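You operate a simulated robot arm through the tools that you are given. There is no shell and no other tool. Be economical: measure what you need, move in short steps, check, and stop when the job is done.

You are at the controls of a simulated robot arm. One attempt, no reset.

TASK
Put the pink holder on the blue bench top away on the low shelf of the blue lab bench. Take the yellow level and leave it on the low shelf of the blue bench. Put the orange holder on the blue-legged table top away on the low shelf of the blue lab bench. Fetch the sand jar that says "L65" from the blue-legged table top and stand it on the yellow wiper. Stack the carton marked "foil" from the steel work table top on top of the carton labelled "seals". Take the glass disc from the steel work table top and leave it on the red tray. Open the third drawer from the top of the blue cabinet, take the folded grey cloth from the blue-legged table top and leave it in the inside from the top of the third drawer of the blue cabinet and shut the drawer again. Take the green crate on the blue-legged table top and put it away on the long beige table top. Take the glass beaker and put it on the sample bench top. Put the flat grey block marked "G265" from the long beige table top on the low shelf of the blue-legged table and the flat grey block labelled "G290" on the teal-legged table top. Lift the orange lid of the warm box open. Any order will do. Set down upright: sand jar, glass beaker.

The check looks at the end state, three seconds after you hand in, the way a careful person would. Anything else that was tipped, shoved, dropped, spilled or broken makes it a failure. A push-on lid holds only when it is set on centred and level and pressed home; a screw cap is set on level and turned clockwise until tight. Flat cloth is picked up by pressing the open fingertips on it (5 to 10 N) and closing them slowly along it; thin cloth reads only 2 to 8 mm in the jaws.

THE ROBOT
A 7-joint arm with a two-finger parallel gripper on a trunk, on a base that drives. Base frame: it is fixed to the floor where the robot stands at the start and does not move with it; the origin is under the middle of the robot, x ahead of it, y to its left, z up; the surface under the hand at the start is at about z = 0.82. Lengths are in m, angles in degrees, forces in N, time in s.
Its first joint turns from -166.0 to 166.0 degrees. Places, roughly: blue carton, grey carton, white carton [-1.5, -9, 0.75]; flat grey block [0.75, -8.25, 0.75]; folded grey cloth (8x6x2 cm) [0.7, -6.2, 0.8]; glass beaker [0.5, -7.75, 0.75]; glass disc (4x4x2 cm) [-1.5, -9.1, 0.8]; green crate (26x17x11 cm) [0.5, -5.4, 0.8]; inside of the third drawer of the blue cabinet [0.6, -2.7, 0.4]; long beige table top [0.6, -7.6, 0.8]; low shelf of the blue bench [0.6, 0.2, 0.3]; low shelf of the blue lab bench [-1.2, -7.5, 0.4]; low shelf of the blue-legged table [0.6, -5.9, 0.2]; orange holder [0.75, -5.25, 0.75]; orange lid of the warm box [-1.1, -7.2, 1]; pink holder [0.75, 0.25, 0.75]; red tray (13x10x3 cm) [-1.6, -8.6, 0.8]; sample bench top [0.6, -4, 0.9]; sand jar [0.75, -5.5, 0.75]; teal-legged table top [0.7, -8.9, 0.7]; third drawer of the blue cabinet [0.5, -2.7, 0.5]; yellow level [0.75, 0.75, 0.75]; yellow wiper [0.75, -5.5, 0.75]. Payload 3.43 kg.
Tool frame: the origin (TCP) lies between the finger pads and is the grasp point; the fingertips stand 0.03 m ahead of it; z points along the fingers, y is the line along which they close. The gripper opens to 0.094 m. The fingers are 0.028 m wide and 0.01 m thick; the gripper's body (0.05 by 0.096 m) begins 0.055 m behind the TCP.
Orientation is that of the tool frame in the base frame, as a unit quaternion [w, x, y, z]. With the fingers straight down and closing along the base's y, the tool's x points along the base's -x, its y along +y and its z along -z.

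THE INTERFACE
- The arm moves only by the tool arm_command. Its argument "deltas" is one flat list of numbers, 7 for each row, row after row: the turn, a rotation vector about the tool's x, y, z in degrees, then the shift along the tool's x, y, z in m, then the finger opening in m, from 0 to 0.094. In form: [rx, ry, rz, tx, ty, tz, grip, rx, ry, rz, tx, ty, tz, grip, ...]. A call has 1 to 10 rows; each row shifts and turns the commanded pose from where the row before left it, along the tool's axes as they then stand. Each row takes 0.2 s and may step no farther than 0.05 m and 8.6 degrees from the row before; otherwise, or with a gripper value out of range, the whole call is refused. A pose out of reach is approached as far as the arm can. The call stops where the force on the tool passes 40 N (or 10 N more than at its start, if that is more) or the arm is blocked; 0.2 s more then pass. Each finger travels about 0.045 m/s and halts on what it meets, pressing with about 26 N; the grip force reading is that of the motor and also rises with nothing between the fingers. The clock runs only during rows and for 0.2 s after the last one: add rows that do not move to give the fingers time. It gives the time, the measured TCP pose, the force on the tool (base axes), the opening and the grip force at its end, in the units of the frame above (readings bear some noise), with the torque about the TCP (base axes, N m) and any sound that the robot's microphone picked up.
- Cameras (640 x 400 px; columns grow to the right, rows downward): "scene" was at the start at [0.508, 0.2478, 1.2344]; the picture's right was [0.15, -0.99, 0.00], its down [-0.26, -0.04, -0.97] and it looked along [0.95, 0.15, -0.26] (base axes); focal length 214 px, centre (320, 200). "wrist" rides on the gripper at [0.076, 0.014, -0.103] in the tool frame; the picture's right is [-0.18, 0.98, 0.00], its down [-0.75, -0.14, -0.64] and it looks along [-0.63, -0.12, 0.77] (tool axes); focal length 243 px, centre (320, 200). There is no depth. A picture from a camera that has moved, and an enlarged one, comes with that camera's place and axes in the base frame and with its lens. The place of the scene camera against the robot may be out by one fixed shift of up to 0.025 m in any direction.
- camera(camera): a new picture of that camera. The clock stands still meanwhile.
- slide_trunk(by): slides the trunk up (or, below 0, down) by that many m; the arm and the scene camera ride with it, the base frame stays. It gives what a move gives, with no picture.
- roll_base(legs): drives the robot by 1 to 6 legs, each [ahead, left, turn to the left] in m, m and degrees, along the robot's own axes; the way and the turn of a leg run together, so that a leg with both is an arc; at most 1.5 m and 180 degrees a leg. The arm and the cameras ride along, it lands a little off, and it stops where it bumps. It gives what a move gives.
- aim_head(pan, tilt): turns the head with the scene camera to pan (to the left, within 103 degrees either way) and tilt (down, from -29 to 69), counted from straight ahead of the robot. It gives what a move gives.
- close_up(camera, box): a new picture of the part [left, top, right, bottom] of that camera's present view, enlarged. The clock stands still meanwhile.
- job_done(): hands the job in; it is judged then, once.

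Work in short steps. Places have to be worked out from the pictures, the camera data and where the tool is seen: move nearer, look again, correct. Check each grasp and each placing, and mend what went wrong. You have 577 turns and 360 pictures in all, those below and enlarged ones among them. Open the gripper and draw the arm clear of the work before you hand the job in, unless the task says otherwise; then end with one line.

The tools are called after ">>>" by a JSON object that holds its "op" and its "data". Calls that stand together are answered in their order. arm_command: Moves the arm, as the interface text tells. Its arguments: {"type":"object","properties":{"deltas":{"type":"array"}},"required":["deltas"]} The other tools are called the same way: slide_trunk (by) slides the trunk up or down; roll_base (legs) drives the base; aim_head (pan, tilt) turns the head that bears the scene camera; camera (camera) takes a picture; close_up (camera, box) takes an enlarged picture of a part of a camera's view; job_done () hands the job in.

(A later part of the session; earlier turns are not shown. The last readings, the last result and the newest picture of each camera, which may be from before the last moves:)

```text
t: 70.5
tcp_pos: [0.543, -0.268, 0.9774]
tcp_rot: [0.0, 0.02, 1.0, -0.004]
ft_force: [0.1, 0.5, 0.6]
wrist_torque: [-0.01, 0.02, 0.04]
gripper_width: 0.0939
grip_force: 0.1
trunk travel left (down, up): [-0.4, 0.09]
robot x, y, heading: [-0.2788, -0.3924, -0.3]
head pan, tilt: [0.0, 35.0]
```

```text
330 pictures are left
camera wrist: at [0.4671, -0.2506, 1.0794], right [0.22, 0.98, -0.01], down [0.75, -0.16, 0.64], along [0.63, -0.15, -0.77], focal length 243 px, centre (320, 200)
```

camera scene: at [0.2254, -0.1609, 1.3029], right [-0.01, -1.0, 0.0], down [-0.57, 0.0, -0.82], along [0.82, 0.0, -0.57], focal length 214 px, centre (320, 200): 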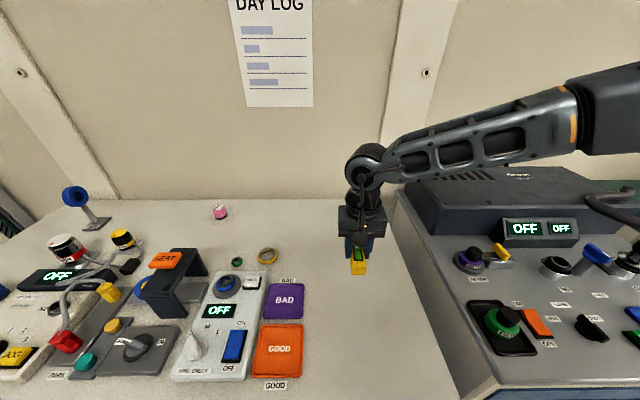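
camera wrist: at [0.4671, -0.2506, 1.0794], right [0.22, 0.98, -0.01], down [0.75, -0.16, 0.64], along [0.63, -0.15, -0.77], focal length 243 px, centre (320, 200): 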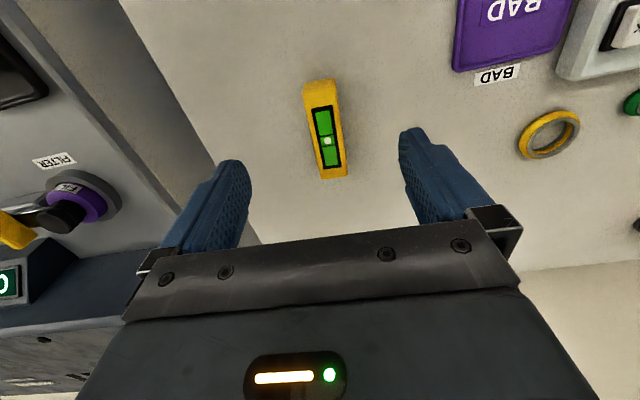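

The level lies at x 0.525–0.62, y≈−0.27. Now I pitch the hand 42° forward above its near half and look.

>>> {"op": "arm_command", "data": {"deltas": [0, -8.4, 0, 0, 0, 0, 0.094, 0, -8.4, 0, 0, 0, 0, 0.094, 0, -8.4, 0, 0, 0, 0, 0.094, 0, -8.4, 0, 0, 0, 0, 0.094, 0, -8.4, 0, 0, 0, 0, 0.094, 0, 0, 0, 0, 0, 0, 0.094]}}

>>> {"op": "camera", "data": {"camera": "wrist"}}

>>> {"op": "camera", "data": {"camera": "scene"}}

```text
t: 71.8
tcp_pos: [0.5452, -0.2689, 0.9797]
tcp_rot: [0.359, 0.016, 0.933, -0.01]
ft_force: [1.4, -0.1, 0.1]
wrist_torque: [-0.02, 0.03, 0.03]
gripper_width: 0.0939
grip_force: 0.1
trunk travel left (down, up): [-0.4, 0.09]
robot x, y, heading: [-0.2795, -0.3902, -0.3]
head pan, tilt: [0.0, 35.0]
```

```text
329 pictures are left
camera wrist: at [0.4197, -0.2485, 1.0026], right [0.17, 0.98, 0.12], down [0.12, -0.14, 0.98], along [0.98, -0.16, -0.14], focal length 243 px, centre (320, 200)
```

wrist: 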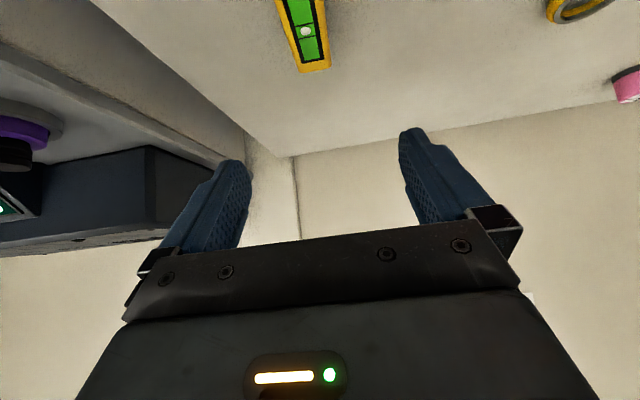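

```text
328 pictures are left
camera scene: at [0.2256, -0.1608, 1.3027], right [-0.01, -1.0, 0.0], down [-0.57, 0.0, -0.82], along [0.82, 0.0, -0.57], focal length 214 px, centre (320, 200)
```

scene: 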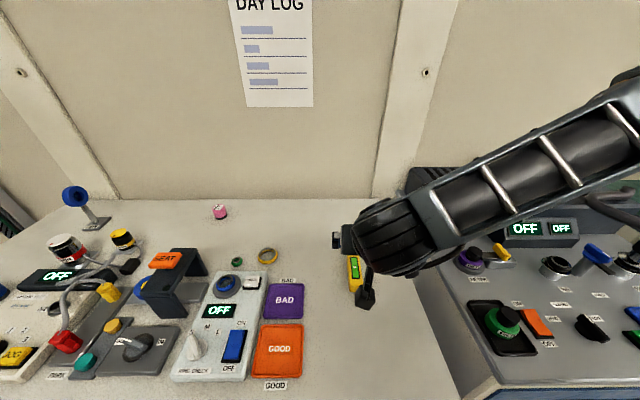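

Posture reached. I descend straight down (in tool axes 0.669 x + 0.743 z) to z≈0.863.

>>> {"op": "arm_command", "data": {"deltas": [0, 0, 0, 0.0268, 0, 0.0297, 0.094, 0, 0, 0, 0.0268, 0, 0.0297, 0.094, 0, 0, 0, 0.0187, 0, 0.0208, 0.094, 0, 0, 0, 0.004, 0, 0.005, 0.094, 0, 0, 0, 0, 0, 0, 0.094]}}

>>> {"op": "camera", "data": {"camera": "wrist"}}

```text
t: 73.0
tcp_pos: [0.5455, -0.2684, 0.8631]
tcp_rot: [0.359, 0.017, 0.933, -0.011]
ft_force: [-0.1, 0.2, -0.3]
wrist_torque: [-0.02, -0.01, 0.02]
gripper_width: 0.0941
grip_force: 0.0
trunk travel left (down, up): [-0.4, 0.09]
robot x, y, heading: [-0.2815, -0.3942, -0.4]
head pan, tilt: [0.0, 35.0]
```

```text
327 pictures are left
camera wrist: at [0.4198, -0.2492, 0.888], right [0.17, 0.98, 0.12], down [0.12, -0.14, 0.98], along [0.98, -0.16, -0.15], focal length 243 px, centre (320, 200)
```

wrist: 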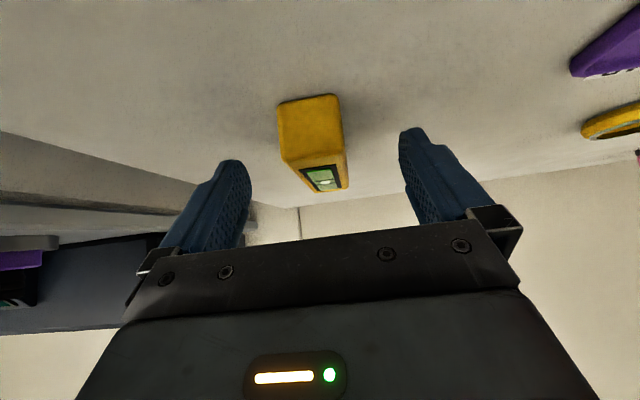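

Bench ≈0.826, level top ≈0.853, finger corner at ≈0.831: good overlap. Close.

>>> {"op": "arm_command", "data": {"deltas": [0, 0, 0, 0, 0, 0, 0.07, 0, 0, 0, 0, 0, 0, 0.05, 0, 0, 0, 0, 0, 0, 0.03, 0, 0, 0, 0, 0, 0, 0.01, 0, 0, 0, 0, 0, 0, 0.0, 0, 0, 0, 0, 0, 0, 0.0, 0, 0, 0, 0, 0, 0, 0.0]}}

>>> {"op": "arm_command", "data": {"deltas": [0, 0, 0, -0.0268, 0, -0.0297, 0, 0, 0, 0, -0.0268, 0, -0.0297, 0, 0, 0, 0, 0, 0, 0, 0]}}

>>> {"op": "camera", "data": {"camera": "wrist"}}

```text
t: 74.7
tcp_pos: [0.5451, -0.268, 0.8633]
tcp_rot: [0.359, 0.018, 0.933, -0.012]
ft_force: [0.3, -0.7, 0.8]
wrist_torque: [0.07, -0.01, 0.01]
gripper_width: 0.032
grip_force: 25.9
trunk travel left (down, up): [-0.4, 0.09]
robot x, y, heading: [-0.2794, -0.3931, -0.3]
head pan, tilt: [0.0, 35.0]
```

```text
t: 75.5
tcp_pos: [0.5459, -0.2662, 0.9429]
tcp_rot: [0.358, 0.017, 0.933, -0.012]
ft_force: [0.1, -0.4, -1.0]
wrist_torque: [-0.01, 0.06, 0.01]
gripper_width: 0.0319
grip_force: 25.5
trunk travel left (down, up): [-0.4, 0.09]
robot x, y, heading: [-0.2815, -0.3926, -0.0]
head pan, tilt: [0.0, 35.0]
```

```text
326 pictures are left
camera wrist: at [0.4196, -0.2466, 0.9682], right [0.17, 0.98, 0.12], down [0.12, -0.14, 0.98], along [0.98, -0.16, -0.15], focal length 243 px, centre (320, 200)
```

wrist: 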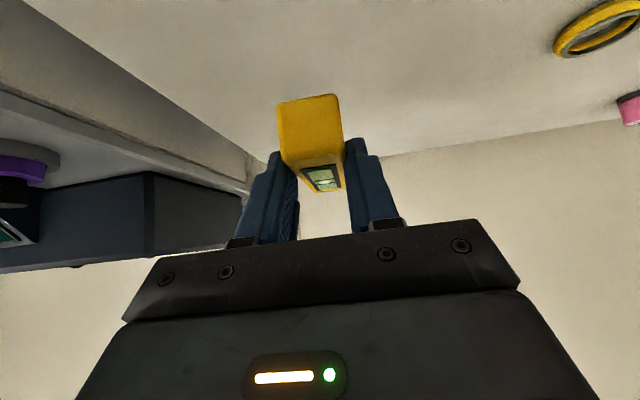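

Held level. Back off, shift left so the hand is opposite the middle of the shelf, and lower the trunk.

>>> {"op": "roll_base", "data": {"legs": [[-0.55, 0, 0], [0, 0.45, 0]]}}

>>> {"op": "slide_trunk", "data": {"by": -0.4}}

>>> {"op": "arm_command", "data": {"deltas": [0, 0, 0, 0.0268, 0, 0.0297, 0, 0, 0, 0, 0.0268, 0, 0.0297, 0, 0, 0, 0, 0.0268, 0, 0.0297, 0, 0, 0, 0, 0, 0, 0, 0]}}

>>> {"op": "camera", "data": {"camera": "scene"}}

>>> {"op": "camera", "data": {"camera": "wrist"}}

```text
t: 80.9
tcp_pos: [0.0004, 0.1835, 0.9438]
tcp_rot: [0.358, 0.017, 0.934, -0.011]
ft_force: [-0.6, 0.3, -1.4]
wrist_torque: [0.02, 0.04, 0.0]
gripper_width: 0.0319
grip_force: 25.8
trunk travel left (down, up): [-0.4, 0.09]
robot x, y, heading: [-0.8276, 0.0636, -0.4]
head pan, tilt: [0.0, 35.0]
```

```text
t: 84.8
tcp_pos: [-0.0001, 0.1845, 0.5425]
tcp_rot: [0.359, 0.018, 0.933, -0.011]
ft_force: [0.1, -0.3, -1.7]
wrist_torque: [0.0, 0.05, 0.0]
gripper_width: 0.0316
grip_force: 25.6
trunk travel left (down, up): [0.0, 0.49]
robot x, y, heading: [-0.8247, 0.0611, -0.3]
head pan, tilt: [0.0, 35.0]
```

```text
t: 85.8
tcp_pos: [-0.0006, 0.1824, 0.4206]
tcp_rot: [0.358, 0.018, 0.933, -0.012]
ft_force: [0.1, 0.2, -2.0]
wrist_torque: [0.04, 0.0, -0.01]
gripper_width: 0.0317
grip_force: 25.8
trunk travel left (down, up): [0.0, 0.49]
robot x, y, heading: [-0.8259, 0.061, -0.2]
head pan, tilt: [0.0, 35.0]
```

```text
325 pictures are left
camera scene: at [-0.3195, 0.2904, 0.9027], right [-0.01, -1.0, 0.0], down [-0.57, 0.0, -0.82], along [0.82, -0.01, -0.57], focal length 214 px, centre (320, 200)
```

scene: 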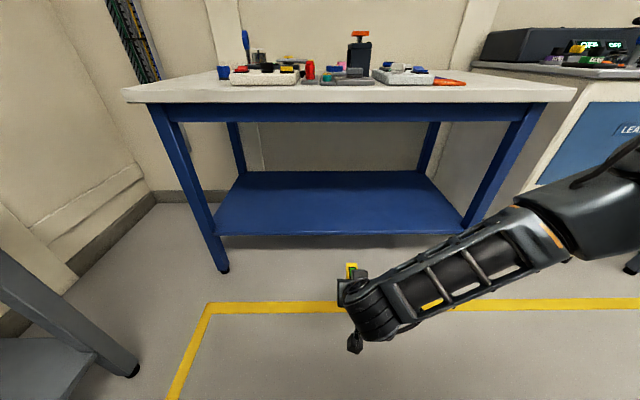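

```text
324 pictures are left
camera wrist: at [-0.1256, 0.2019, 0.4462], right [0.18, 0.98, 0.11], down [0.12, -0.14, 0.98], along [0.98, -0.16, -0.15], focal length 243 px, centre (320, 200)
```

wrist: 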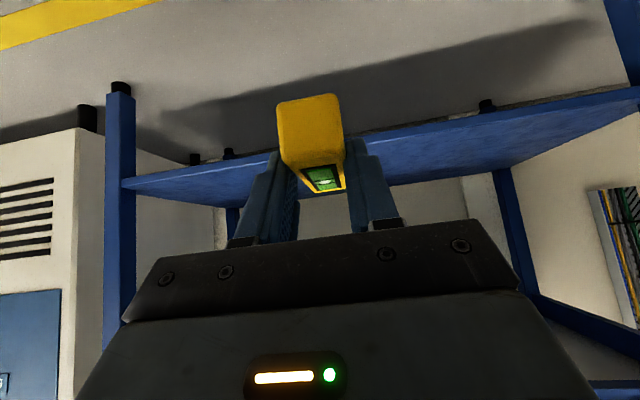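

Elbow seems to lead rather than trail here. I test extending to r≈0.97 and look at where the elbow ends up.

>>> {"op": "arm_command", "data": {"deltas": [0, 0, 0, -0.0223, 0, 0.02, 0, 0, 0, 0, -0.0223, 0, 0.02, 0, 0, 0, 0, -0.0223, 0, 0.02, 0, 0, 0, 0, -0.0223, 0, 0.02, 0, 0, 0, 0, -0.0223, 0, 0.02, 0, 0, 0, 0, 0, 0, 0, 0]}}

>>> {"op": "aim_head", "data": {"pan": -45, "tilt": 30}}

>>> {"op": "camera", "data": {"camera": "scene"}}

```text
t: 87.2
tcp_pos: [0.1506, 0.1772, 0.4233]
tcp_rot: [0.358, 0.017, 0.933, -0.011]
ft_force: [-0.2, -0.2, -2.3]
wrist_torque: [-0.01, 0.05, -0.03]
gripper_width: 0.0318
grip_force: 25.8
trunk travel left (down, up): [0.0, 0.49]
robot x, y, heading: [-0.8221, 0.0586, -0.4]
head pan, tilt: [0.0, 35.0]
```

```text
t: 88.3
tcp_pos: [0.1504, 0.1757, 0.4241]
tcp_rot: [0.358, 0.018, 0.934, -0.011]
ft_force: [0.5, -0.5, -2.2]
wrist_torque: [-0.03, 0.07, 0.0]
gripper_width: 0.0316
grip_force: 26.1
trunk travel left (down, up): [0.0, 0.49]
robot x, y, heading: [-0.8252, 0.0592, -0.3]
head pan, tilt: [-45.0, 30.0]
```

```text
323 pictures are left
camera scene: at [-0.344, 0.2267, 0.9105], right [-0.71, -0.7, 0.0], down [-0.35, 0.36, -0.87], along [0.61, -0.62, -0.5], focal length 214 px, centre (320, 200)
```

scene: 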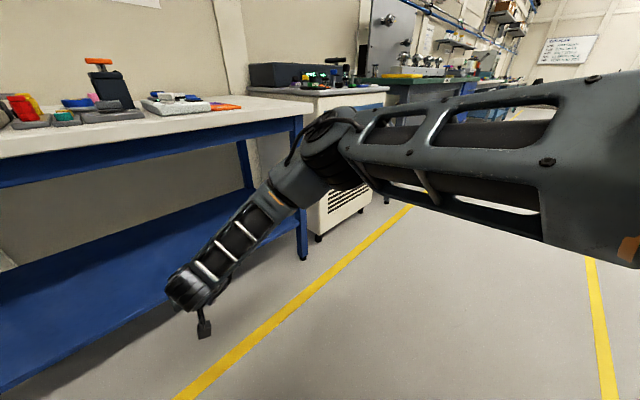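

Elbow trails by ~0.18 only. Turning the robot −30° with the tool yawed +30° should make it trail ~0.32. I do that here in the open and check.

>>> {"op": "roll_base", "data": {"legs": [[0, 0, -30]]}}

>>> {"op": "arm_command", "data": {"deltas": [-5.02, 0, -5.57, 0, 0, 0, 0, -5.02, 0, -5.57, 0, 0, 0, 0, -5.02, 0, -5.57, 0, 0, 0, 0, -5.02, 0, -5.57, 0, 0, 0, 0]}}

>>> {"op": "camera", "data": {"camera": "scene"}}

```text
t: 90.2
tcp_pos: [0.0758, -0.3311, 0.424]
tcp_rot: [0.343, 0.261, 0.897, -0.104]
ft_force: [0.0, 0.5, -1.3]
wrist_torque: [0.04, 0.03, -0.02]
gripper_width: 0.0316
grip_force: 25.8
trunk travel left (down, up): [0.0, 0.49]
robot x, y, heading: [-0.8261, 0.0609, -30.6]
head pan, tilt: [-45.0, 30.0]
```

```text
t: 91.2
tcp_pos: [0.0768, -0.3289, 0.4244]
tcp_rot: [0.357, 0.019, 0.934, -0.011]
ft_force: [0.2, 0.2, -0.6]
wrist_torque: [0.0, 0.06, 0.02]
gripper_width: 0.0317
grip_force: 26.4
trunk travel left (down, up): [0.0, 0.49]
robot x, y, heading: [-0.8225, 0.0633, -30.6]
head pan, tilt: [-45.0, 30.0]
```

```text
322 pictures are left
camera scene: at [-0.336, -0.0384, 0.9105], right [-0.97, -0.25, 0.0], down [-0.12, 0.48, -0.87], along [0.22, -0.84, -0.5], focal length 214 px, centre (320, 200)
```

scene: 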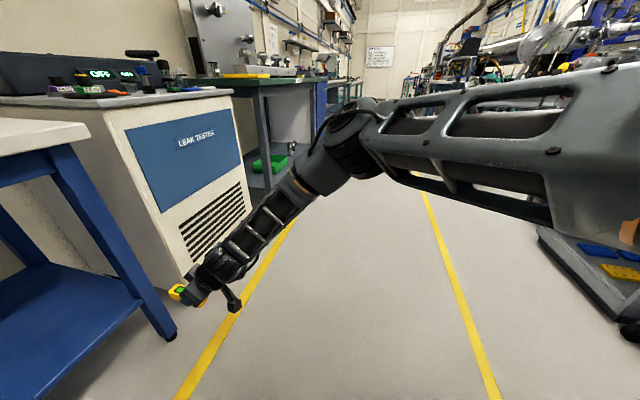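

Elbow now trails the hand by 0.34 m and stays outside. I drive left along y first, then straight into the bench (+x 0.39), stopping for a look halfway.

>>> {"op": "roll_base", "data": {"legs": [[-0.204, 0.344, 0], [0.155, 0.092, 0]]}}

>>> {"op": "camera", "data": {"camera": "wrist"}}

>>> {"op": "aim_head", "data": {"pan": 15, "tilt": 40}}

>>> {"op": "camera", "data": {"camera": "scene"}}

```text
t: 93.6
tcp_pos: [0.0764, 0.0518, 0.4248]
tcp_rot: [0.357, 0.016, 0.934, -0.009]
ft_force: [1.1, -0.8, -0.9]
wrist_torque: [0.02, 0.09, 0.01]
gripper_width: 0.0316
grip_force: 26.1
trunk travel left (down, up): [0.0, 0.49]
robot x, y, heading: [-0.8256, 0.434, -30.2]
head pan, tilt: [-45.0, 30.0]
stopped in leg 1: the robot was blocked; the commanded pose is now the measured one
```

```text
321 pictures are left
camera wrist: at [-0.0499, 0.0695, 0.4495], right [0.17, 0.98, 0.12], down [0.13, -0.14, 0.98], along [0.98, -0.15, -0.15], focal length 243 px, centre (320, 200)
```

wrist: 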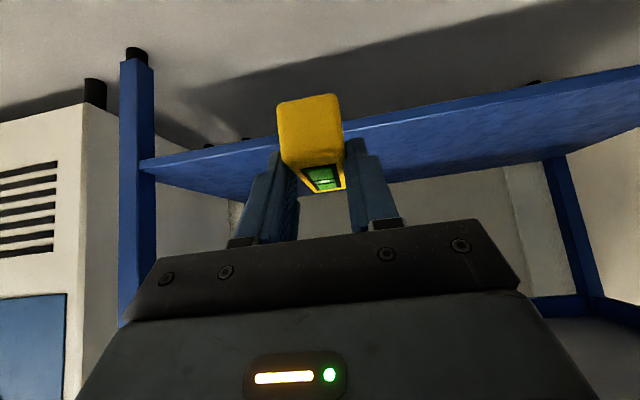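

```text
t: 94.9
tcp_pos: [0.0755, 0.0501, 0.4245]
tcp_rot: [0.357, 0.017, 0.934, -0.01]
ft_force: [0.8, 0.4, -1.7]
wrist_torque: [-0.01, 0.05, 0.01]
gripper_width: 0.0317
grip_force: 26.1
trunk travel left (down, up): [0.0, 0.49]
robot x, y, heading: [-0.8249, 0.4359, -30.1]
head pan, tilt: [15.0, 40.0]
```

```text
320 pictures are left
camera scene: at [-0.2795, 0.4028, 0.8951], right [-0.26, -0.96, 0.0], down [-0.62, 0.17, -0.77], along [0.74, -0.2, -0.64], focal length 214 px, centre (320, 200)
```

scene: 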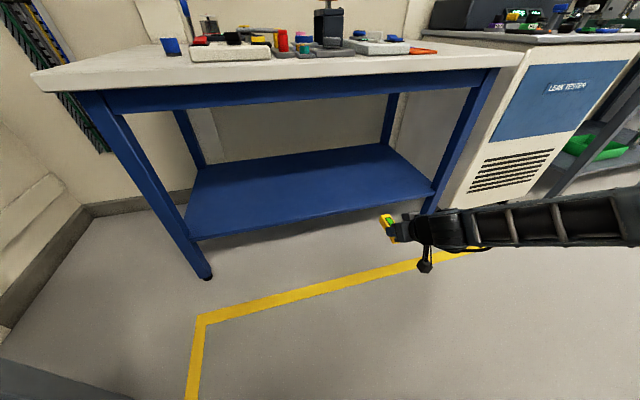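

Touching the left table again, so I come slightly right while driving in. Half-way first.

>>> {"op": "roll_base", "data": {"legs": [[0.015, -0.026, 0], [0.172, 0.1, 0]]}}

>>> {"op": "camera", "data": {"camera": "wrist"}}

>>> {"op": "camera", "data": {"camera": "scene"}}

```text
t: 96.9
tcp_pos: [0.2755, 0.0188, 0.4244]
tcp_rot: [0.356, 0.016, 0.934, -0.01]
ft_force: [-0.1, -0.4, -1.8]
wrist_torque: [-0.01, 0.05, 0.01]
gripper_width: 0.0319
grip_force: 26.2
trunk travel left (down, up): [0.0, 0.49]
robot x, y, heading: [-0.6292, 0.401, -30.4]
head pan, tilt: [15.0, 40.0]
```

```text
319 pictures are left
camera wrist: at [0.1489, 0.0381, 0.4496], right [0.17, 0.98, 0.12], down [0.13, -0.14, 0.98], along [0.98, -0.16, -0.15], focal length 243 px, centre (320, 200)
```

wrist: 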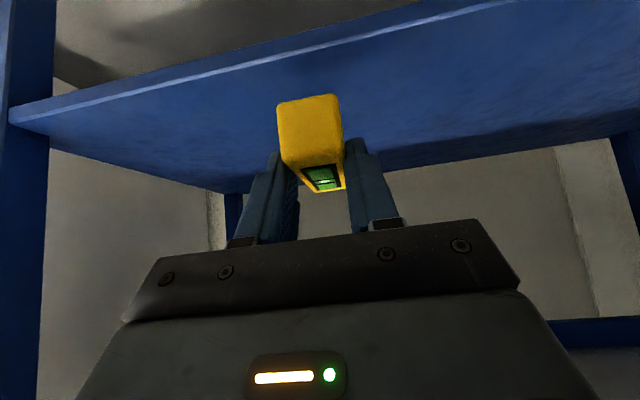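

```text
318 pictures are left
camera scene: at [-0.0806, 0.3719, 0.8951], right [-0.26, -0.96, 0.0], down [-0.62, 0.17, -0.77], along [0.74, -0.2, -0.64], focal length 214 px, centre (320, 200)
```

scene: 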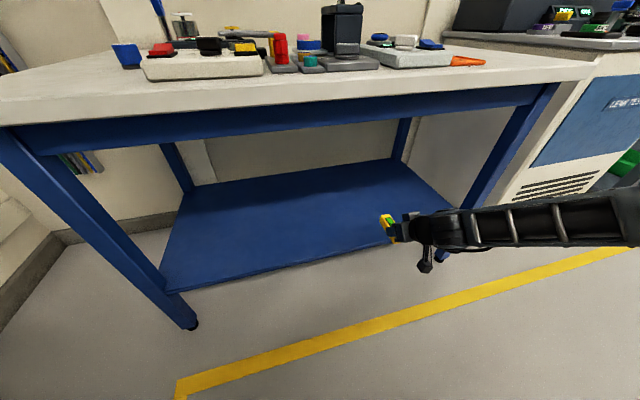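

Alignment is good; front edge at x≈0.365. Drive in a further 0.19 m.

>>> {"op": "roll_base", "data": {"legs": [[0.164, 0.097, 0]]}}

>>> {"op": "camera", "data": {"camera": "scene"}}

>>> {"op": "camera", "data": {"camera": "wrist"}}

```text
t: 98.4
tcp_pos: [0.4637, 0.0174, 0.4251]
tcp_rot: [0.356, 0.018, 0.934, -0.011]
ft_force: [-0.1, 0.0, -2.0]
wrist_torque: [0.01, 0.04, 0.0]
gripper_width: 0.0319
grip_force: 25.8
trunk travel left (down, up): [0.0, 0.49]
robot x, y, heading: [-0.441, 0.4041, -30.1]
head pan, tilt: [15.0, 40.0]
```

```text
317 pictures are left
camera scene: at [0.1092, 0.3708, 0.8951], right [-0.27, -0.96, 0.0], down [-0.62, 0.17, -0.77], along [0.74, -0.2, -0.64], focal length 214 px, centre (320, 200)
```

scene: 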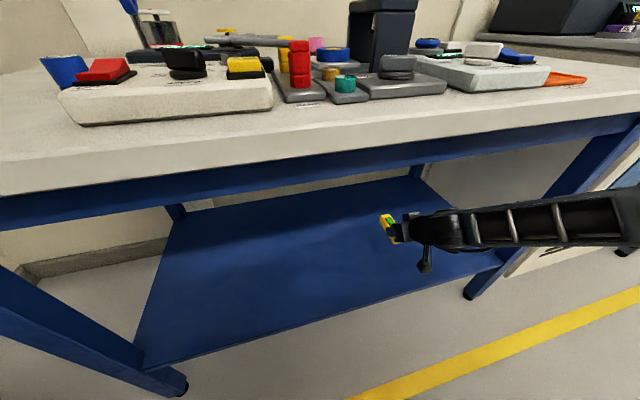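

```text
316 pictures are left
camera wrist: at [0.3377, 0.0365, 0.4496], right [0.18, 0.98, 0.12], down [0.13, -0.14, 0.98], along [0.98, -0.16, -0.15], focal length 243 px, centre (320, 200)
```

wrist: 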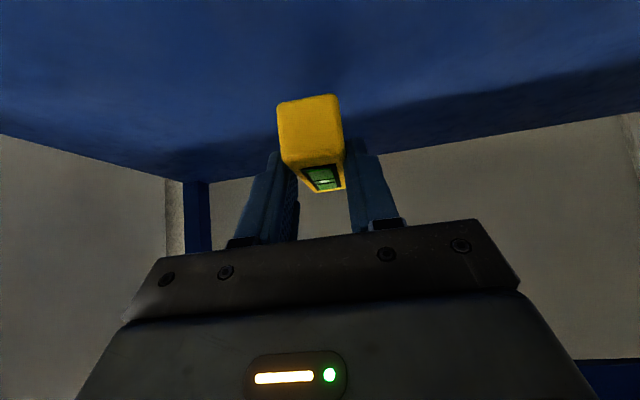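

In position over the shelf. Lower 9 cm, then creep with contact check.

>>> {"op": "arm_command", "data": {"deltas": [0, 0, 0, 0.0201, 0, 0.0223, 0, 0, 0, 0, 0.0201, 0, 0.0223, 0, 0, 0, 0, 0.0134, 0, 0.0149, 0, 0, 0, 0, 0, 0, 0, 0]}}

>>> {"op": "arm_command", "data": {"deltas": [0, 0, 0, 0.0033, 0, 0.0037, 0, 0, 0, 0, 0.0033, 0, 0.0037, 0, 0, 0, 0, 0.0033, 0, 0.0037, 0, 0, 0, 0, 0, 0, 0, 0]}}

>>> {"op": "camera", "data": {"camera": "wrist"}}

```text
t: 99.4
tcp_pos: [0.4632, 0.0148, 0.345]
tcp_rot: [0.357, 0.018, 0.934, -0.01]
ft_force: [-0.2, -0.1, -2.0]
wrist_torque: [-0.01, 0.07, -0.04]
gripper_width: 0.0319
grip_force: 26.3
trunk travel left (down, up): [0.0, 0.49]
robot x, y, heading: [-0.4386, 0.4021, -30.4]
head pan, tilt: [15.0, 40.0]
```

```text
t: 100.4
tcp_pos: [0.463, 0.0169, 0.3295]
tcp_rot: [0.357, 0.018, 0.934, -0.01]
ft_force: [-0.6, 0.4, -1.5]
wrist_torque: [0.01, 0.05, -0.03]
gripper_width: 0.0318
grip_force: 26.2
trunk travel left (down, up): [0.0, 0.49]
robot x, y, heading: [-0.4423, 0.4054, -30.6]
head pan, tilt: [15.0, 40.0]
```

```text
315 pictures are left
camera wrist: at [0.3375, 0.0363, 0.3549], right [0.18, 0.98, 0.12], down [0.13, -0.14, 0.98], along [0.98, -0.16, -0.15], focal length 243 px, centre (320, 200)
```

wrist: 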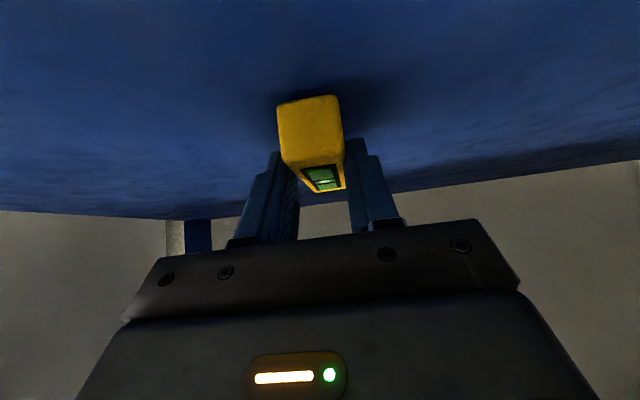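

Still above the shelf by a few cm. I creep down in 4 mm steps until the force shows contact.

>>> {"op": "arm_command", "data": {"deltas": [0, 0, 0, 0.0027, 0, 0.003, 0, 0, 0, 0, 0.0027, 0, 0.003, 0, 0, 0, 0, 0.0027, 0, 0.003, 0, 0, 0, 0, 0.0027, 0, 0.003, 0, 0, 0, 0, 0, 0, 0, 0]}}

>>> {"op": "arm_command", "data": {"deltas": [0, 0, 0, 0.0027, 0, 0.003, 0, 0, 0, 0, 0.002, 0, 0.0022, 0, 0, 0, 0, 0.002, 0, 0.0022, 0, 0, 0, 0, 0, 0, 0, 0]}}

```text
t: 101.3
tcp_pos: [0.4665, 0.0145, 0.3231]
tcp_rot: [0.361, 0.018, 0.932, -0.011]
ft_force: [-0.4, 1.1, 14.1]
wrist_torque: [0.09, 0.35, -0.01]
gripper_width: 0.0318
grip_force: 26.1
trunk travel left (down, up): [0.0, 0.49]
robot x, y, heading: [-0.4383, 0.404, -30.5]
head pan, tilt: [15.0, 40.0]
stopped in row 4: the force on the tool passed its limit at 46 N (the readings are from after the stop); the commanded pose is now the measured one
```

```text
t: 101.7
tcp_pos: [0.4674, 0.0146, 0.3236]
tcp_rot: [0.363, 0.018, 0.932, -0.01]
ft_force: [-1.1, 1.1, 13.0]
wrist_torque: [0.04, 0.29, -0.02]
gripper_width: 0.0321
grip_force: 26.2
trunk travel left (down, up): [0.0, 0.49]
robot x, y, heading: [-0.4355, 0.3996, -30.3]
head pan, tilt: [15.0, 40.0]
stopped in row 1: the force on the tool passed its limit at 43 N (the readings are from after the stop); the commanded pose is now the measured one
```

Contact at z 0.323. Release and look.

>>> {"op": "arm_command", "data": {"deltas": [0, 0, 0, 0, 0, 0, 0.04, 0, 0, 0, 0, 0, 0, 0.05, 0, 0, 0, 0, 0, 0, 0.07, 0, 0, 0, -0.0134, 0, -0.0149, 0.08, 0, 0, 0, -0.0134, 0, -0.0149, 0.08, 0, 0, 0, -0.0134, 0, -0.0149, 0.08]}}

>>> {"op": "camera", "data": {"camera": "wrist"}}

```text
t: 103.1
tcp_pos: [0.4692, 0.015, 0.3818]
tcp_rot: [0.361, 0.018, 0.932, -0.01]
ft_force: [0.3, 0.2, 0.1]
wrist_torque: [-0.01, -0.01, -0.02]
gripper_width: 0.0797
grip_force: 0.1
trunk travel left (down, up): [0.0, 0.49]
robot x, y, heading: [-0.4397, 0.4007, -30.5]
head pan, tilt: [15.0, 40.0]
```

```text
314 pictures are left
camera wrist: at [0.3422, 0.0346, 0.4067], right [0.17, 0.98, 0.12], down [0.12, -0.14, 0.98], along [0.98, -0.16, -0.14], focal length 243 px, centre (320, 200)
```

wrist: 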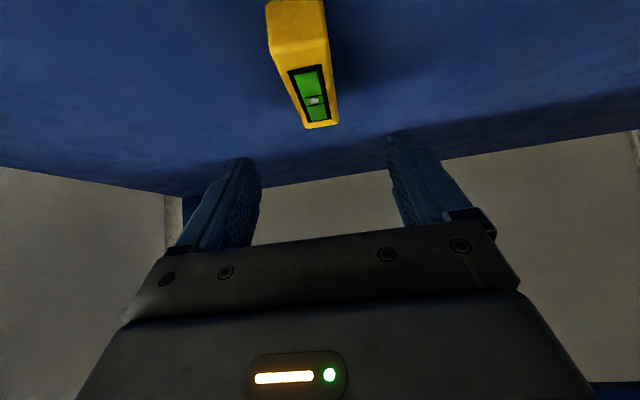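

The level stands flat on the shelf. I back out straight, then raise the trunk for the pink holder.

>>> {"op": "arm_command", "data": {"deltas": [0, 0, 0, -0.0268, 0, -0.0297, 0.094, 0, 0, 0, 0, 0, 0, 0.094]}}

>>> {"op": "roll_base", "data": {"legs": [[-0.43, -0.25, 0], [0, 0, 30]]}}

>>> {"op": "slide_trunk", "data": {"by": 0.4}}

>>> {"op": "arm_command", "data": {"deltas": [0, 0, 0, -0.0268, 0, -0.0297, 0.094, 0, 0, 0, -0.0268, 0, -0.0297, 0.094, 0, 0, 0, -0.0268, 0, -0.0297, 0.094, 0, 0, 0, -0.0268, 0, -0.0297, 0.094, 0, 0, 0, -0.0268, 0, -0.0297, 0.094]}}

```text
t: 103.7
tcp_pos: [0.4678, 0.0166, 0.4238]
tcp_rot: [0.361, 0.018, 0.932, -0.01]
ft_force: [-1.2, 0.8, -0.2]
wrist_torque: [-0.02, -0.02, 0.01]
gripper_width: 0.0942
grip_force: 0.1
trunk travel left (down, up): [0.0, 0.49]
robot x, y, heading: [-0.4399, 0.4019, -30.6]
head pan, tilt: [15.0, 40.0]
```

```text
t: 108.0
tcp_pos: [0.0487, 0.5102, 0.4231]
tcp_rot: [0.352, -0.219, 0.906, 0.082]
ft_force: [-1.3, 0.4, 0.5]
wrist_torque: [0.0, 0.01, 0.01]
gripper_width: 0.0938
grip_force: 0.1
trunk travel left (down, up): [0.0, 0.49]
robot x, y, heading: [-0.93, 0.4041, -1.3]
head pan, tilt: [15.0, 40.0]
```

```text
t: 111.9
tcp_pos: [0.0481, 0.5082, 0.8237]
tcp_rot: [0.353, -0.218, 0.906, 0.082]
ft_force: [0.3, 0.4, -0.1]
wrist_torque: [-0.01, -0.01, 0.01]
gripper_width: 0.0941
grip_force: 0.1
trunk travel left (down, up): [-0.4, 0.09]
robot x, y, heading: [-0.9336, 0.4016, -1.1]
head pan, tilt: [15.0, 40.0]
```

```text
t: 113.1
tcp_pos: [0.0468, 0.5078, 1.0223]
tcp_rot: [0.352, -0.218, 0.907, 0.083]
ft_force: [-0.4, 0.6, 0.1]
wrist_torque: [0.02, 0.03, 0.03]
gripper_width: 0.094
grip_force: 0.0
trunk travel left (down, up): [-0.4, 0.09]
robot x, y, heading: [-0.9292, 0.4014, -1.2]
head pan, tilt: [15.0, 40.0]
```

Now drive so that the hand is just short of the pink holder, at z≈1.02, and look.

>>> {"op": "roll_base", "data": {"legs": [[0, -0.35, 1], [0.68, 0, 0]]}}

>>> {"op": "aim_head", "data": {"pan": 0, "tilt": 45}}

>>> {"op": "camera", "data": {"camera": "wrist"}}

>>> {"op": "camera", "data": {"camera": "scene"}}

```text
t: 118.7
tcp_pos: [0.7196, 0.1789, 1.0225]
tcp_rot: [0.353, -0.225, 0.904, 0.085]
ft_force: [-0.1, -0.2, 0.6]
wrist_torque: [0.0, 0.0, 0.0]
gripper_width: 0.0938
grip_force: 0.1
trunk travel left (down, up): [-0.4, 0.09]
robot x, y, heading: [-0.2561, 0.0516, -0.1]
head pan, tilt: [15.0, 40.0]
```

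```text
t: 119.4
tcp_pos: [0.7204, 0.1797, 1.0231]
tcp_rot: [0.351, -0.227, 0.905, 0.085]
ft_force: [0.4, -1.2, 0.1]
wrist_torque: [0.0, -0.01, 0.02]
gripper_width: 0.0942
grip_force: 0.0
trunk travel left (down, up): [-0.4, 0.09]
robot x, y, heading: [-0.2547, 0.0539, 0.0]
head pan, tilt: [0.0, 45.0]
```

```text
313 pictures are left
camera wrist: at [0.6015, 0.1326, 1.0467], right [-0.34, 0.93, 0.12], down [0.17, -0.06, 0.98], along [0.92, 0.36, -0.14], focal length 243 px, centre (320, 200)
```

wrist: 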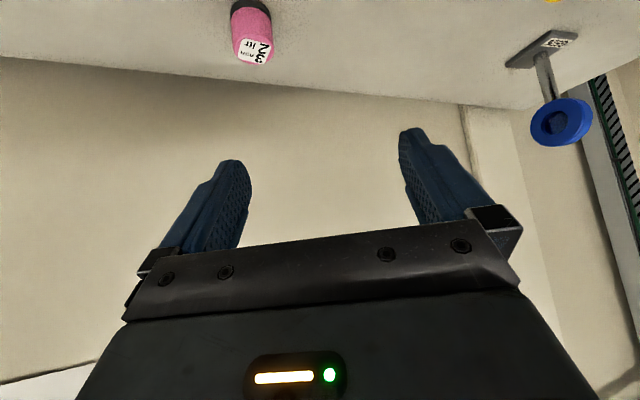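

```text
312 pictures are left
camera scene: at [0.2413, 0.2875, 1.2879], right [0.0, -1.0, 0.0], down [-0.71, 0.0, -0.71], along [0.71, 0.0, -0.71], focal length 214 px, centre (320, 200)
```

scene: 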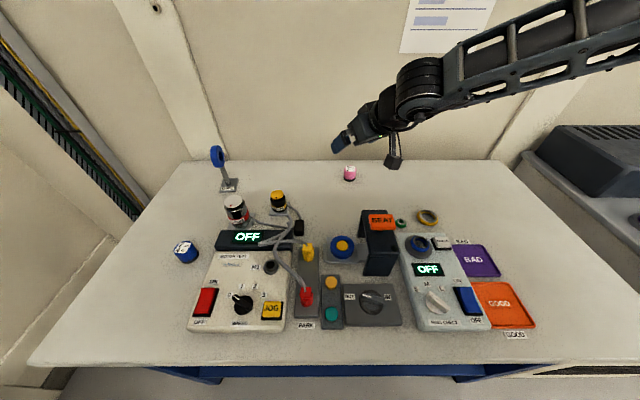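

Pink centre ≈ (0.82, 0.17), about 4 cm tall and wide. I drive 0.08 ahead and lower 10 cm, shifting 2 cm right.

>>> {"op": "roll_base", "data": {"legs": [[0.075, 0, 0]]}}

>>> {"op": "arm_command", "data": {"deltas": [0, 0, 0, 0.0248, -0.0057, 0.0226, 0.094, 0, 0, 0, 0.0248, -0.0057, 0.0226, 0.094, 0, 0, 0, 0.0248, -0.0057, 0.0226, 0.094, 0, 0, 0, 0, 0, 0, 0.094]}}

>>> {"op": "camera", "data": {"camera": "wrist"}}

```text
t: 120.5
tcp_pos: [0.7939, 0.1797, 1.0226]
tcp_rot: [0.352, -0.226, 0.904, 0.085]
ft_force: [-0.8, 0.6, 0.3]
wrist_torque: [0.03, 0.0, 0.03]
gripper_width: 0.0938
grip_force: 0.0
trunk travel left (down, up): [-0.4, 0.09]
robot x, y, heading: [-0.1797, 0.0511, -0.0]
head pan, tilt: [0.0, 45.0]
```

```text
t: 121.5
tcp_pos: [0.7947, 0.1588, 0.9229]
tcp_rot: [0.351, -0.227, 0.904, 0.086]
ft_force: [-0.7, -0.3, 0.4]
wrist_torque: [0.01, -0.04, -0.02]
gripper_width: 0.094
grip_force: 0.0
trunk travel left (down, up): [-0.4, 0.09]
robot x, y, heading: [-0.1794, 0.057, -0.3]
head pan, tilt: [0.0, 45.0]
```

```text
311 pictures are left
camera wrist: at [0.677, 0.1125, 0.9468], right [-0.34, 0.93, 0.12], down [0.17, -0.06, 0.98], along [0.92, 0.36, -0.14], focal length 243 px, centre (320, 200)
```

wrist: 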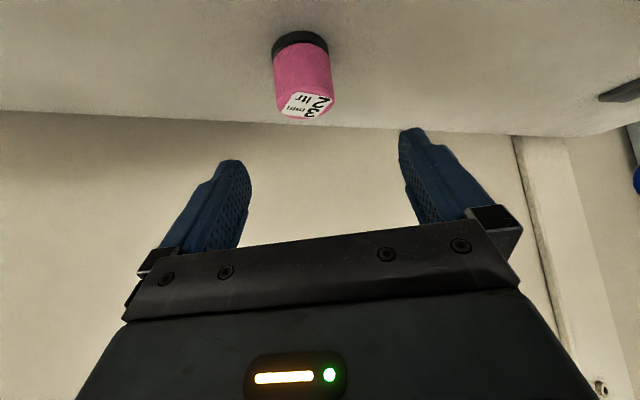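

Aligned within a few mm. Lower the remaining 5.7 cm around the holder and check.

>>> {"op": "arm_command", "data": {"deltas": [0, 0, 0, 0.0173, -0.003, 0.0229, 0.094, 0, 0, 0, 0.0173, -0.003, 0.0229, 0.094, 0, 0, 0, 0, 0, 0, 0.094]}}

>>> {"op": "camera", "data": {"camera": "wrist"}}

```text
t: 122.3
tcp_pos: [0.8033, 0.156, 0.866]
tcp_rot: [0.351, -0.227, 0.905, 0.085]
ft_force: [0.2, -0.9, 0.2]
wrist_torque: [-0.02, -0.01, 0.0]
gripper_width: 0.094
grip_force: 0.0
trunk travel left (down, up): [-0.4, 0.09]
robot x, y, heading: [-0.1842, 0.0577, -0.3]
head pan, tilt: [0.0, 45.0]
```

```text
310 pictures are left
camera wrist: at [0.6849, 0.1095, 0.8885], right [-0.34, 0.93, 0.12], down [0.17, -0.06, 0.98], along [0.92, 0.36, -0.14], focal length 243 px, centre (320, 200)
```

wrist: 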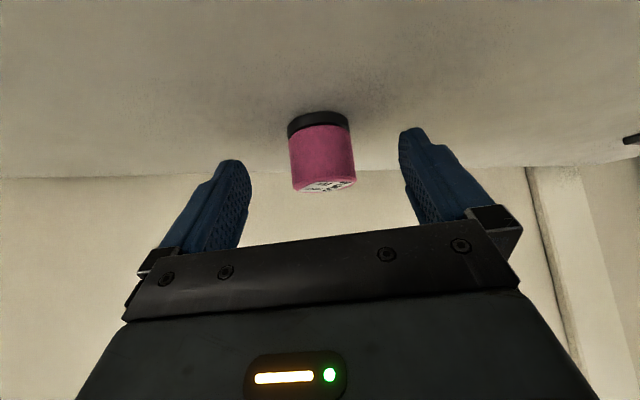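

Nudge 1 cm further in, then close.

>>> {"op": "arm_command", "data": {"deltas": [0, 0, 0, -0.0082, 0, 0.0076, 0.094, 0, 0, 0, 0, 0, 0, 0.07, 0, 0, 0, 0, 0, 0, 0.055, 0, 0, 0, 0, 0, 0, 0.04, 0, 0, 0, 0, 0, 0, 0.02, 0, 0, 0, 0, 0, 0, 0.0, 0, 0, 0, 0, 0, 0, 0.0, 0, 0, 0, 0, 0, 0, 0.0]}}

>>> {"op": "arm_command", "data": {"deltas": [0, 0, 0, -0.0268, 0, -0.0297, 0, 0, 0, 0, -0.0268, 0, -0.0297, 0, 0, 0, 0, -0.0268, 0, -0.0297, 0, 0, 0, 0, -0.0268, 0, -0.0297, 0, 0, 0, 0, 0, 0, 0, 0]}}

>>> {"op": "camera", "data": {"camera": "wrist"}}

```text
t: 124.1
tcp_pos: [0.8138, 0.1609, 0.8643]
tcp_rot: [0.352, -0.226, 0.904, 0.085]
ft_force: [0.8, 0.0, 0.6]
wrist_torque: [0.06, 0.01, -0.03]
gripper_width: 0.0387
grip_force: 26.2
trunk travel left (down, up): [-0.4, 0.09]
robot x, y, heading: [-0.1803, 0.0545, -0.1]
head pan, tilt: [0.0, 45.0]
```

```text
t: 125.3
tcp_pos: [0.8095, 0.1595, 1.0251]
tcp_rot: [0.352, -0.226, 0.904, 0.086]
ft_force: [-0.2, 0.6, -0.2]
wrist_torque: [0.01, 0.03, -0.03]
gripper_width: 0.0382
grip_force: 26.2
trunk travel left (down, up): [-0.4, 0.09]
robot x, y, heading: [-0.1811, 0.0582, -0.1]
head pan, tilt: [0.0, 45.0]
```

```text
309 pictures are left
camera wrist: at [0.6916, 0.1143, 1.0499], right [-0.34, 0.93, 0.12], down [0.17, -0.06, 0.98], along [0.92, 0.36, -0.14], focal length 243 px, centre (320, 200)
```

wrist: 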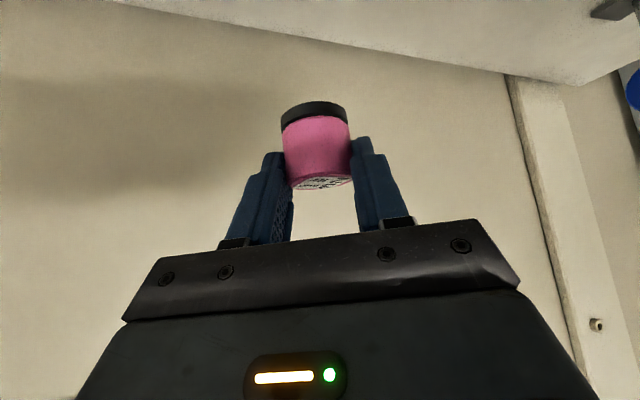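

Held upright (38 mm). Now back out into the aisle, turn to face −y, and look down the aisle.

>>> {"op": "roll_base", "data": {"legs": [[-0.45, 0, 0], [0, 0, -90]]}}

>>> {"op": "aim_head", "data": {"pan": 0, "tilt": 15}}

>>> {"op": "camera", "data": {"camera": "scene"}}

>>> {"op": "aim_head", "data": {"pan": -50, "tilt": 15}}

>>> {"op": "camera", "data": {"camera": "scene"}}

```text
t: 131.8
tcp_pos: [-0.5287, -0.9381, 1.0261]
tcp_rot: [0.308, 0.483, 0.797, -0.189]
ft_force: [-0.3, 0.5, -0.4]
wrist_torque: [0.03, 0.03, -0.02]
gripper_width: 0.0382
grip_force: 26.0
trunk travel left (down, up): [-0.4, 0.09]
robot x, y, heading: [-0.6237, 0.056, -90.6]
head pan, tilt: [0.0, 45.0]
```

```text
t: 132.8
tcp_pos: [-0.5285, -0.937, 1.0253]
tcp_rot: [0.308, 0.483, 0.797, -0.189]
ft_force: [0.5, 0.2, -1.0]
wrist_torque: [0.0, -0.02, -0.01]
gripper_width: 0.0384
grip_force: 25.9
trunk travel left (down, up): [-0.4, 0.09]
robot x, y, heading: [-0.6216, 0.0537, -90.8]
head pan, tilt: [0.0, 15.0]
```

```text
308 pictures are left
camera scene: at [-0.4227, -0.4454, 1.3346], right [-1.0, 0.01, 0.0], down [0.0, 0.26, -0.97], along [-0.01, -0.97, -0.26], focal length 214 px, centre (320, 200)
```

scene: 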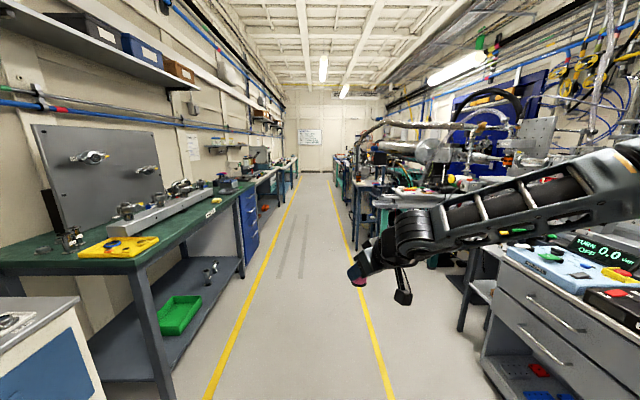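

```text
t: 133.9
tcp_pos: [-0.5292, -0.9393, 1.0254]
tcp_rot: [0.308, 0.483, 0.798, -0.189]
ft_force: [-0.1, -0.6, -1.0]
wrist_torque: [0.04, 0.02, -0.02]
gripper_width: 0.0383
grip_force: 26.1
trunk travel left (down, up): [-0.4, 0.09]
robot x, y, heading: [-0.6254, 0.0539, -90.7]
head pan, tilt: [-50.0, 15.0]
```

```text
307 pictures are left
camera scene: at [-0.4938, -0.4112, 1.3347], right [-0.63, 0.77, 0.0], down [0.2, 0.16, -0.97], along [-0.75, -0.61, -0.26], focal length 214 px, centre (320, 200)
```

scene: 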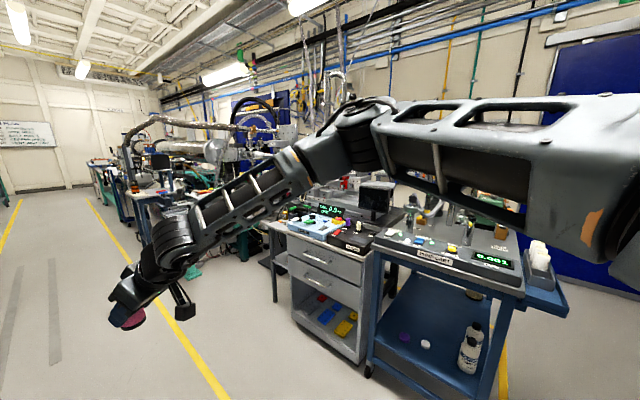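

Aisle is clear between x≈−0.8 and 0.16. I centre at x≈−0.32 and drive down toward the blue lab bench, keeping the arm ahead.

>>> {"op": "roll_base", "data": {"legs": [[0, 0.3, 0.6], [1.4, 0, 0], [1.4, 0, 0], [1.4, 0, 0]]}}

>>> {"op": "aim_head", "data": {"pan": 0, "tilt": 15}}

>>> {"op": "camera", "data": {"camera": "scene"}}

```text
t: 155.8
tcp_pos: [-0.3689, -5.1612, 1.0259]
tcp_rot: [0.304, 0.499, 0.788, -0.195]
ft_force: [0.7, 0.1, -0.8]
wrist_torque: [-0.01, 0.02, 0.02]
gripper_width: 0.038
grip_force: 26.2
trunk travel left (down, up): [-0.4, 0.09]
robot x, y, heading: [-0.4271, -4.1603, -92.9]
head pan, tilt: [-50.0, 15.0]
```

```text
t: 157.0
tcp_pos: [-0.3696, -5.16, 1.0256]
tcp_rot: [0.304, 0.499, 0.787, -0.196]
ft_force: [0.1, 0.8, -1.0]
wrist_torque: [0.02, -0.01, 0.01]
gripper_width: 0.038
grip_force: 26.2
trunk travel left (down, up): [-0.4, 0.09]
robot x, y, heading: [-0.4254, -4.1671, -93.1]
head pan, tilt: [0.0, 15.0]
```

```text
306 pictures are left
camera scene: at [-0.2442, -4.6727, 1.3347], right [-1.0, 0.05, 0.0], down [0.01, 0.26, -0.97], along [-0.05, -0.96, -0.26], focal length 214 px, centre (320, 200)
```

scene: 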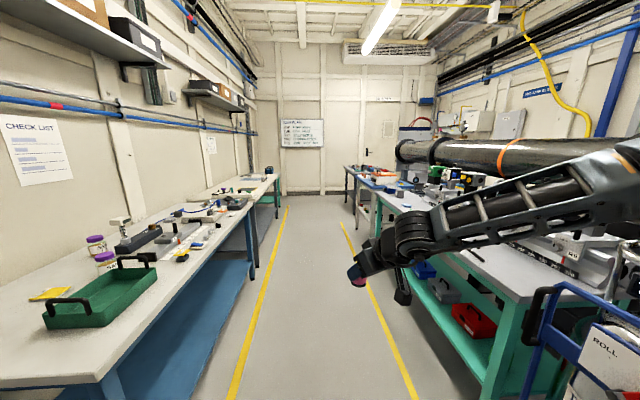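

Passing the blue-legged table (left). I straighten and go 1.4 m further, then look right for the blue lab bench.

>>> {"op": "roll_base", "data": {"legs": [[0, 0.08, 3], [1.4, 0, 0]]}}

>>> {"op": "camera", "data": {"camera": "scene"}}

>>> {"op": "aim_head", "data": {"pan": -45, "tilt": 20}}

>>> {"op": "camera", "data": {"camera": "scene"}}

```text
t: 164.6
tcp_pos: [-0.2157, -6.556, 1.0265]
tcp_rot: [0.31, 0.474, 0.803, -0.185]
ft_force: [0.4, 0.4, -1.3]
wrist_torque: [0.02, 0.0, 0.03]
gripper_width: 0.0382
grip_force: 25.9
trunk travel left (down, up): [-0.4, 0.09]
robot x, y, heading: [-0.3357, -5.5651, -89.0]
head pan, tilt: [0.0, 15.0]
```

```text
305 pictures are left
camera scene: at [-0.1206, -6.061, 1.3347], right [-1.0, -0.01, 0.0], down [0.0, 0.26, -0.97], along [0.01, -0.97, -0.26], focal length 214 px, centre (320, 200)
```

scene: 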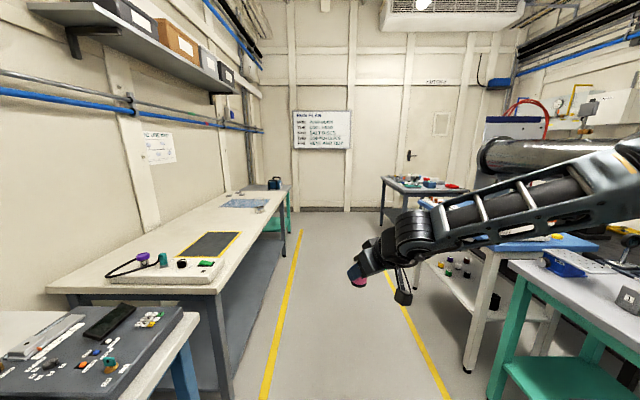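

```text
t: 165.7
tcp_pos: [-0.2148, -6.556, 1.0267]
tcp_rot: [0.31, 0.474, 0.803, -0.186]
ft_force: [0.0, 0.0, -1.3]
wrist_torque: [-0.01, 0.02, 0.02]
gripper_width: 0.0379
grip_force: 26.5
trunk travel left (down, up): [-0.4, 0.09]
robot x, y, heading: [-0.3372, -5.5642, -89.3]
head pan, tilt: [-45.0, 20.0]
```

```text
304 pictures are left
camera scene: at [-0.1867, -6.0343, 1.3266], right [-0.72, 0.7, 0.0], down [0.24, 0.24, -0.94], along [-0.66, -0.67, -0.34], focal length 214 px, centre (320, 200)
```

scene: 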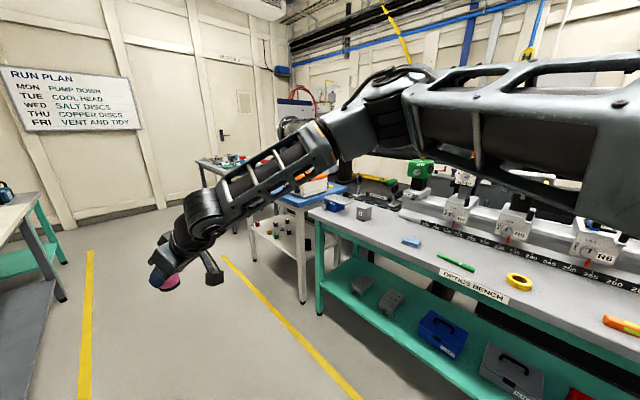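

The blue lab bench is the next one on the right. I fold the arm back by 0.3 m first, then drive nearer and look at it.

>>> {"op": "arm_command", "data": {"deltas": [0, 0, 0, 0.0242, 0.018, -0.0222, 0, 0, 0, 0, 0.0242, 0.018, -0.0222, 0, 0, 0, 0, 0.0242, 0.018, -0.0222, 0, 0, 0, 0, 0.0242, 0.018, -0.0222, 0, 0, 0, 0, 0.0242, 0.018, -0.0222, 0, 0, 0, 0, 0.0242, 0.018, -0.0222, 0, 0, 0, 0, 0.0242, 0.018, -0.0222, 0, 0, 0, 0, 0.0242, 0.018, -0.0222, 0]}}

>>> {"op": "roll_base", "data": {"legs": [[1.0, 0.2, 0]]}}

>>> {"op": "aim_head", "data": {"pan": -75, "tilt": 30}}

>>> {"op": "camera", "data": {"camera": "scene"}}

```text
t: 167.5
tcp_pos: [-0.2153, -6.2619, 1.0224]
tcp_rot: [0.311, 0.473, 0.803, -0.185]
ft_force: [0.0, 0.1, 0.2]
wrist_torque: [0.0, -0.02, -0.01]
gripper_width: 0.0377
grip_force: 25.9
out of reach, approached as far as the arm can: row 8
trunk travel left (down, up): [-0.4, 0.09]
robot x, y, heading: [-0.3379, -5.5669, -89.3]
head pan, tilt: [-45.0, 20.0]
```

```text
t: 172.8
tcp_pos: [0.0169, -7.2538, 1.0206]
tcp_rot: [0.312, 0.466, 0.807, -0.183]
ft_force: [-1.0, -0.2, -0.9]
wrist_torque: [0.0, 0.02, -0.01]
gripper_width: 0.0378
grip_force: 26.2
trunk travel left (down, up): [-0.4, 0.09]
robot x, y, heading: [-0.1154, -6.5601, -88.5]
head pan, tilt: [-45.0, 20.0]
```

```text
t: 173.8
tcp_pos: [0.0172, -7.2544, 1.0207]
tcp_rot: [0.312, 0.466, 0.807, -0.183]
ft_force: [1.5, 0.0, -0.6]
wrist_torque: [0.02, 0.06, -0.01]
gripper_width: 0.0378
grip_force: 26.1
trunk travel left (down, up): [-0.4, 0.09]
robot x, y, heading: [-0.1144, -6.5627, -88.3]
head pan, tilt: [-75.0, 30.0]
```

```text
303 pictures are left
camera scene: at [0.0194, -6.9837, 1.3105], right [-0.29, 0.96, 0.0], down [0.48, 0.14, -0.87], along [-0.83, -0.25, -0.5], focal length 214 px, centre (320, 200)
```

scene: 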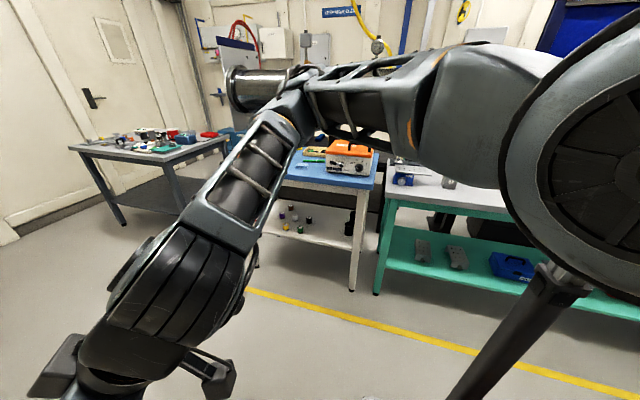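

The lab bench (blue top, white shelf, warm box with orange lid) has its front at x≈−1.0, y −7.06…−7.9, shelf z≈0.36. I turn the base right ~122° with the arm folded so the insertion posture faces −x.

>>> {"op": "roll_base", "data": {"legs": [[0, -0.1, 0], [0, 0, -60], [0, 0, -61.5]]}}

>>> {"op": "aim_head", "data": {"pan": 30, "tilt": 30}}

>>> {"op": "camera", "data": {"camera": "scene"}}

```text
t: 180.3
tcp_pos: [-0.8677, -6.2968, 1.0214]
tcp_rot: [-0.012, 0.932, -0.025, -0.361]
ft_force: [-0.2, 0.3, -1.4]
wrist_torque: [0.03, 0.01, 0.0]
gripper_width: 0.0376
grip_force: 25.9
trunk travel left (down, up): [-0.4, 0.09]
robot x, y, heading: [-0.2112, -6.5623, 148.5]
head pan, tilt: [-75.0, 30.0]
```

```text
t: 182.1
tcp_pos: [-0.8667, -6.296, 1.0219]
tcp_rot: [-0.012, 0.932, -0.025, -0.362]
ft_force: [-0.2, -0.3, -0.7]
wrist_torque: [0.02, -0.03, -0.01]
gripper_width: 0.0377
grip_force: 25.9
trunk travel left (down, up): [-0.4, 0.09]
robot x, y, heading: [-0.2114, -6.5661, 148.6]
head pan, tilt: [30.0, 30.0]
```

```text
302 pictures are left
camera scene: at [-0.7834, -6.507, 1.3105], right [0.02, 1.0, 0.0], down [0.5, -0.01, -0.87], along [-0.87, 0.02, -0.5], focal length 214 px, centre (320, 200)
```

scene: 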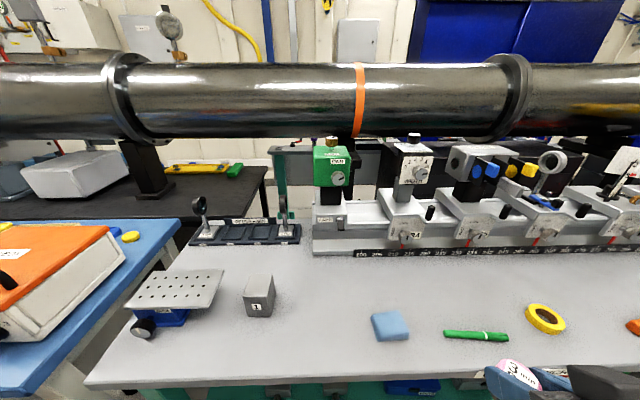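

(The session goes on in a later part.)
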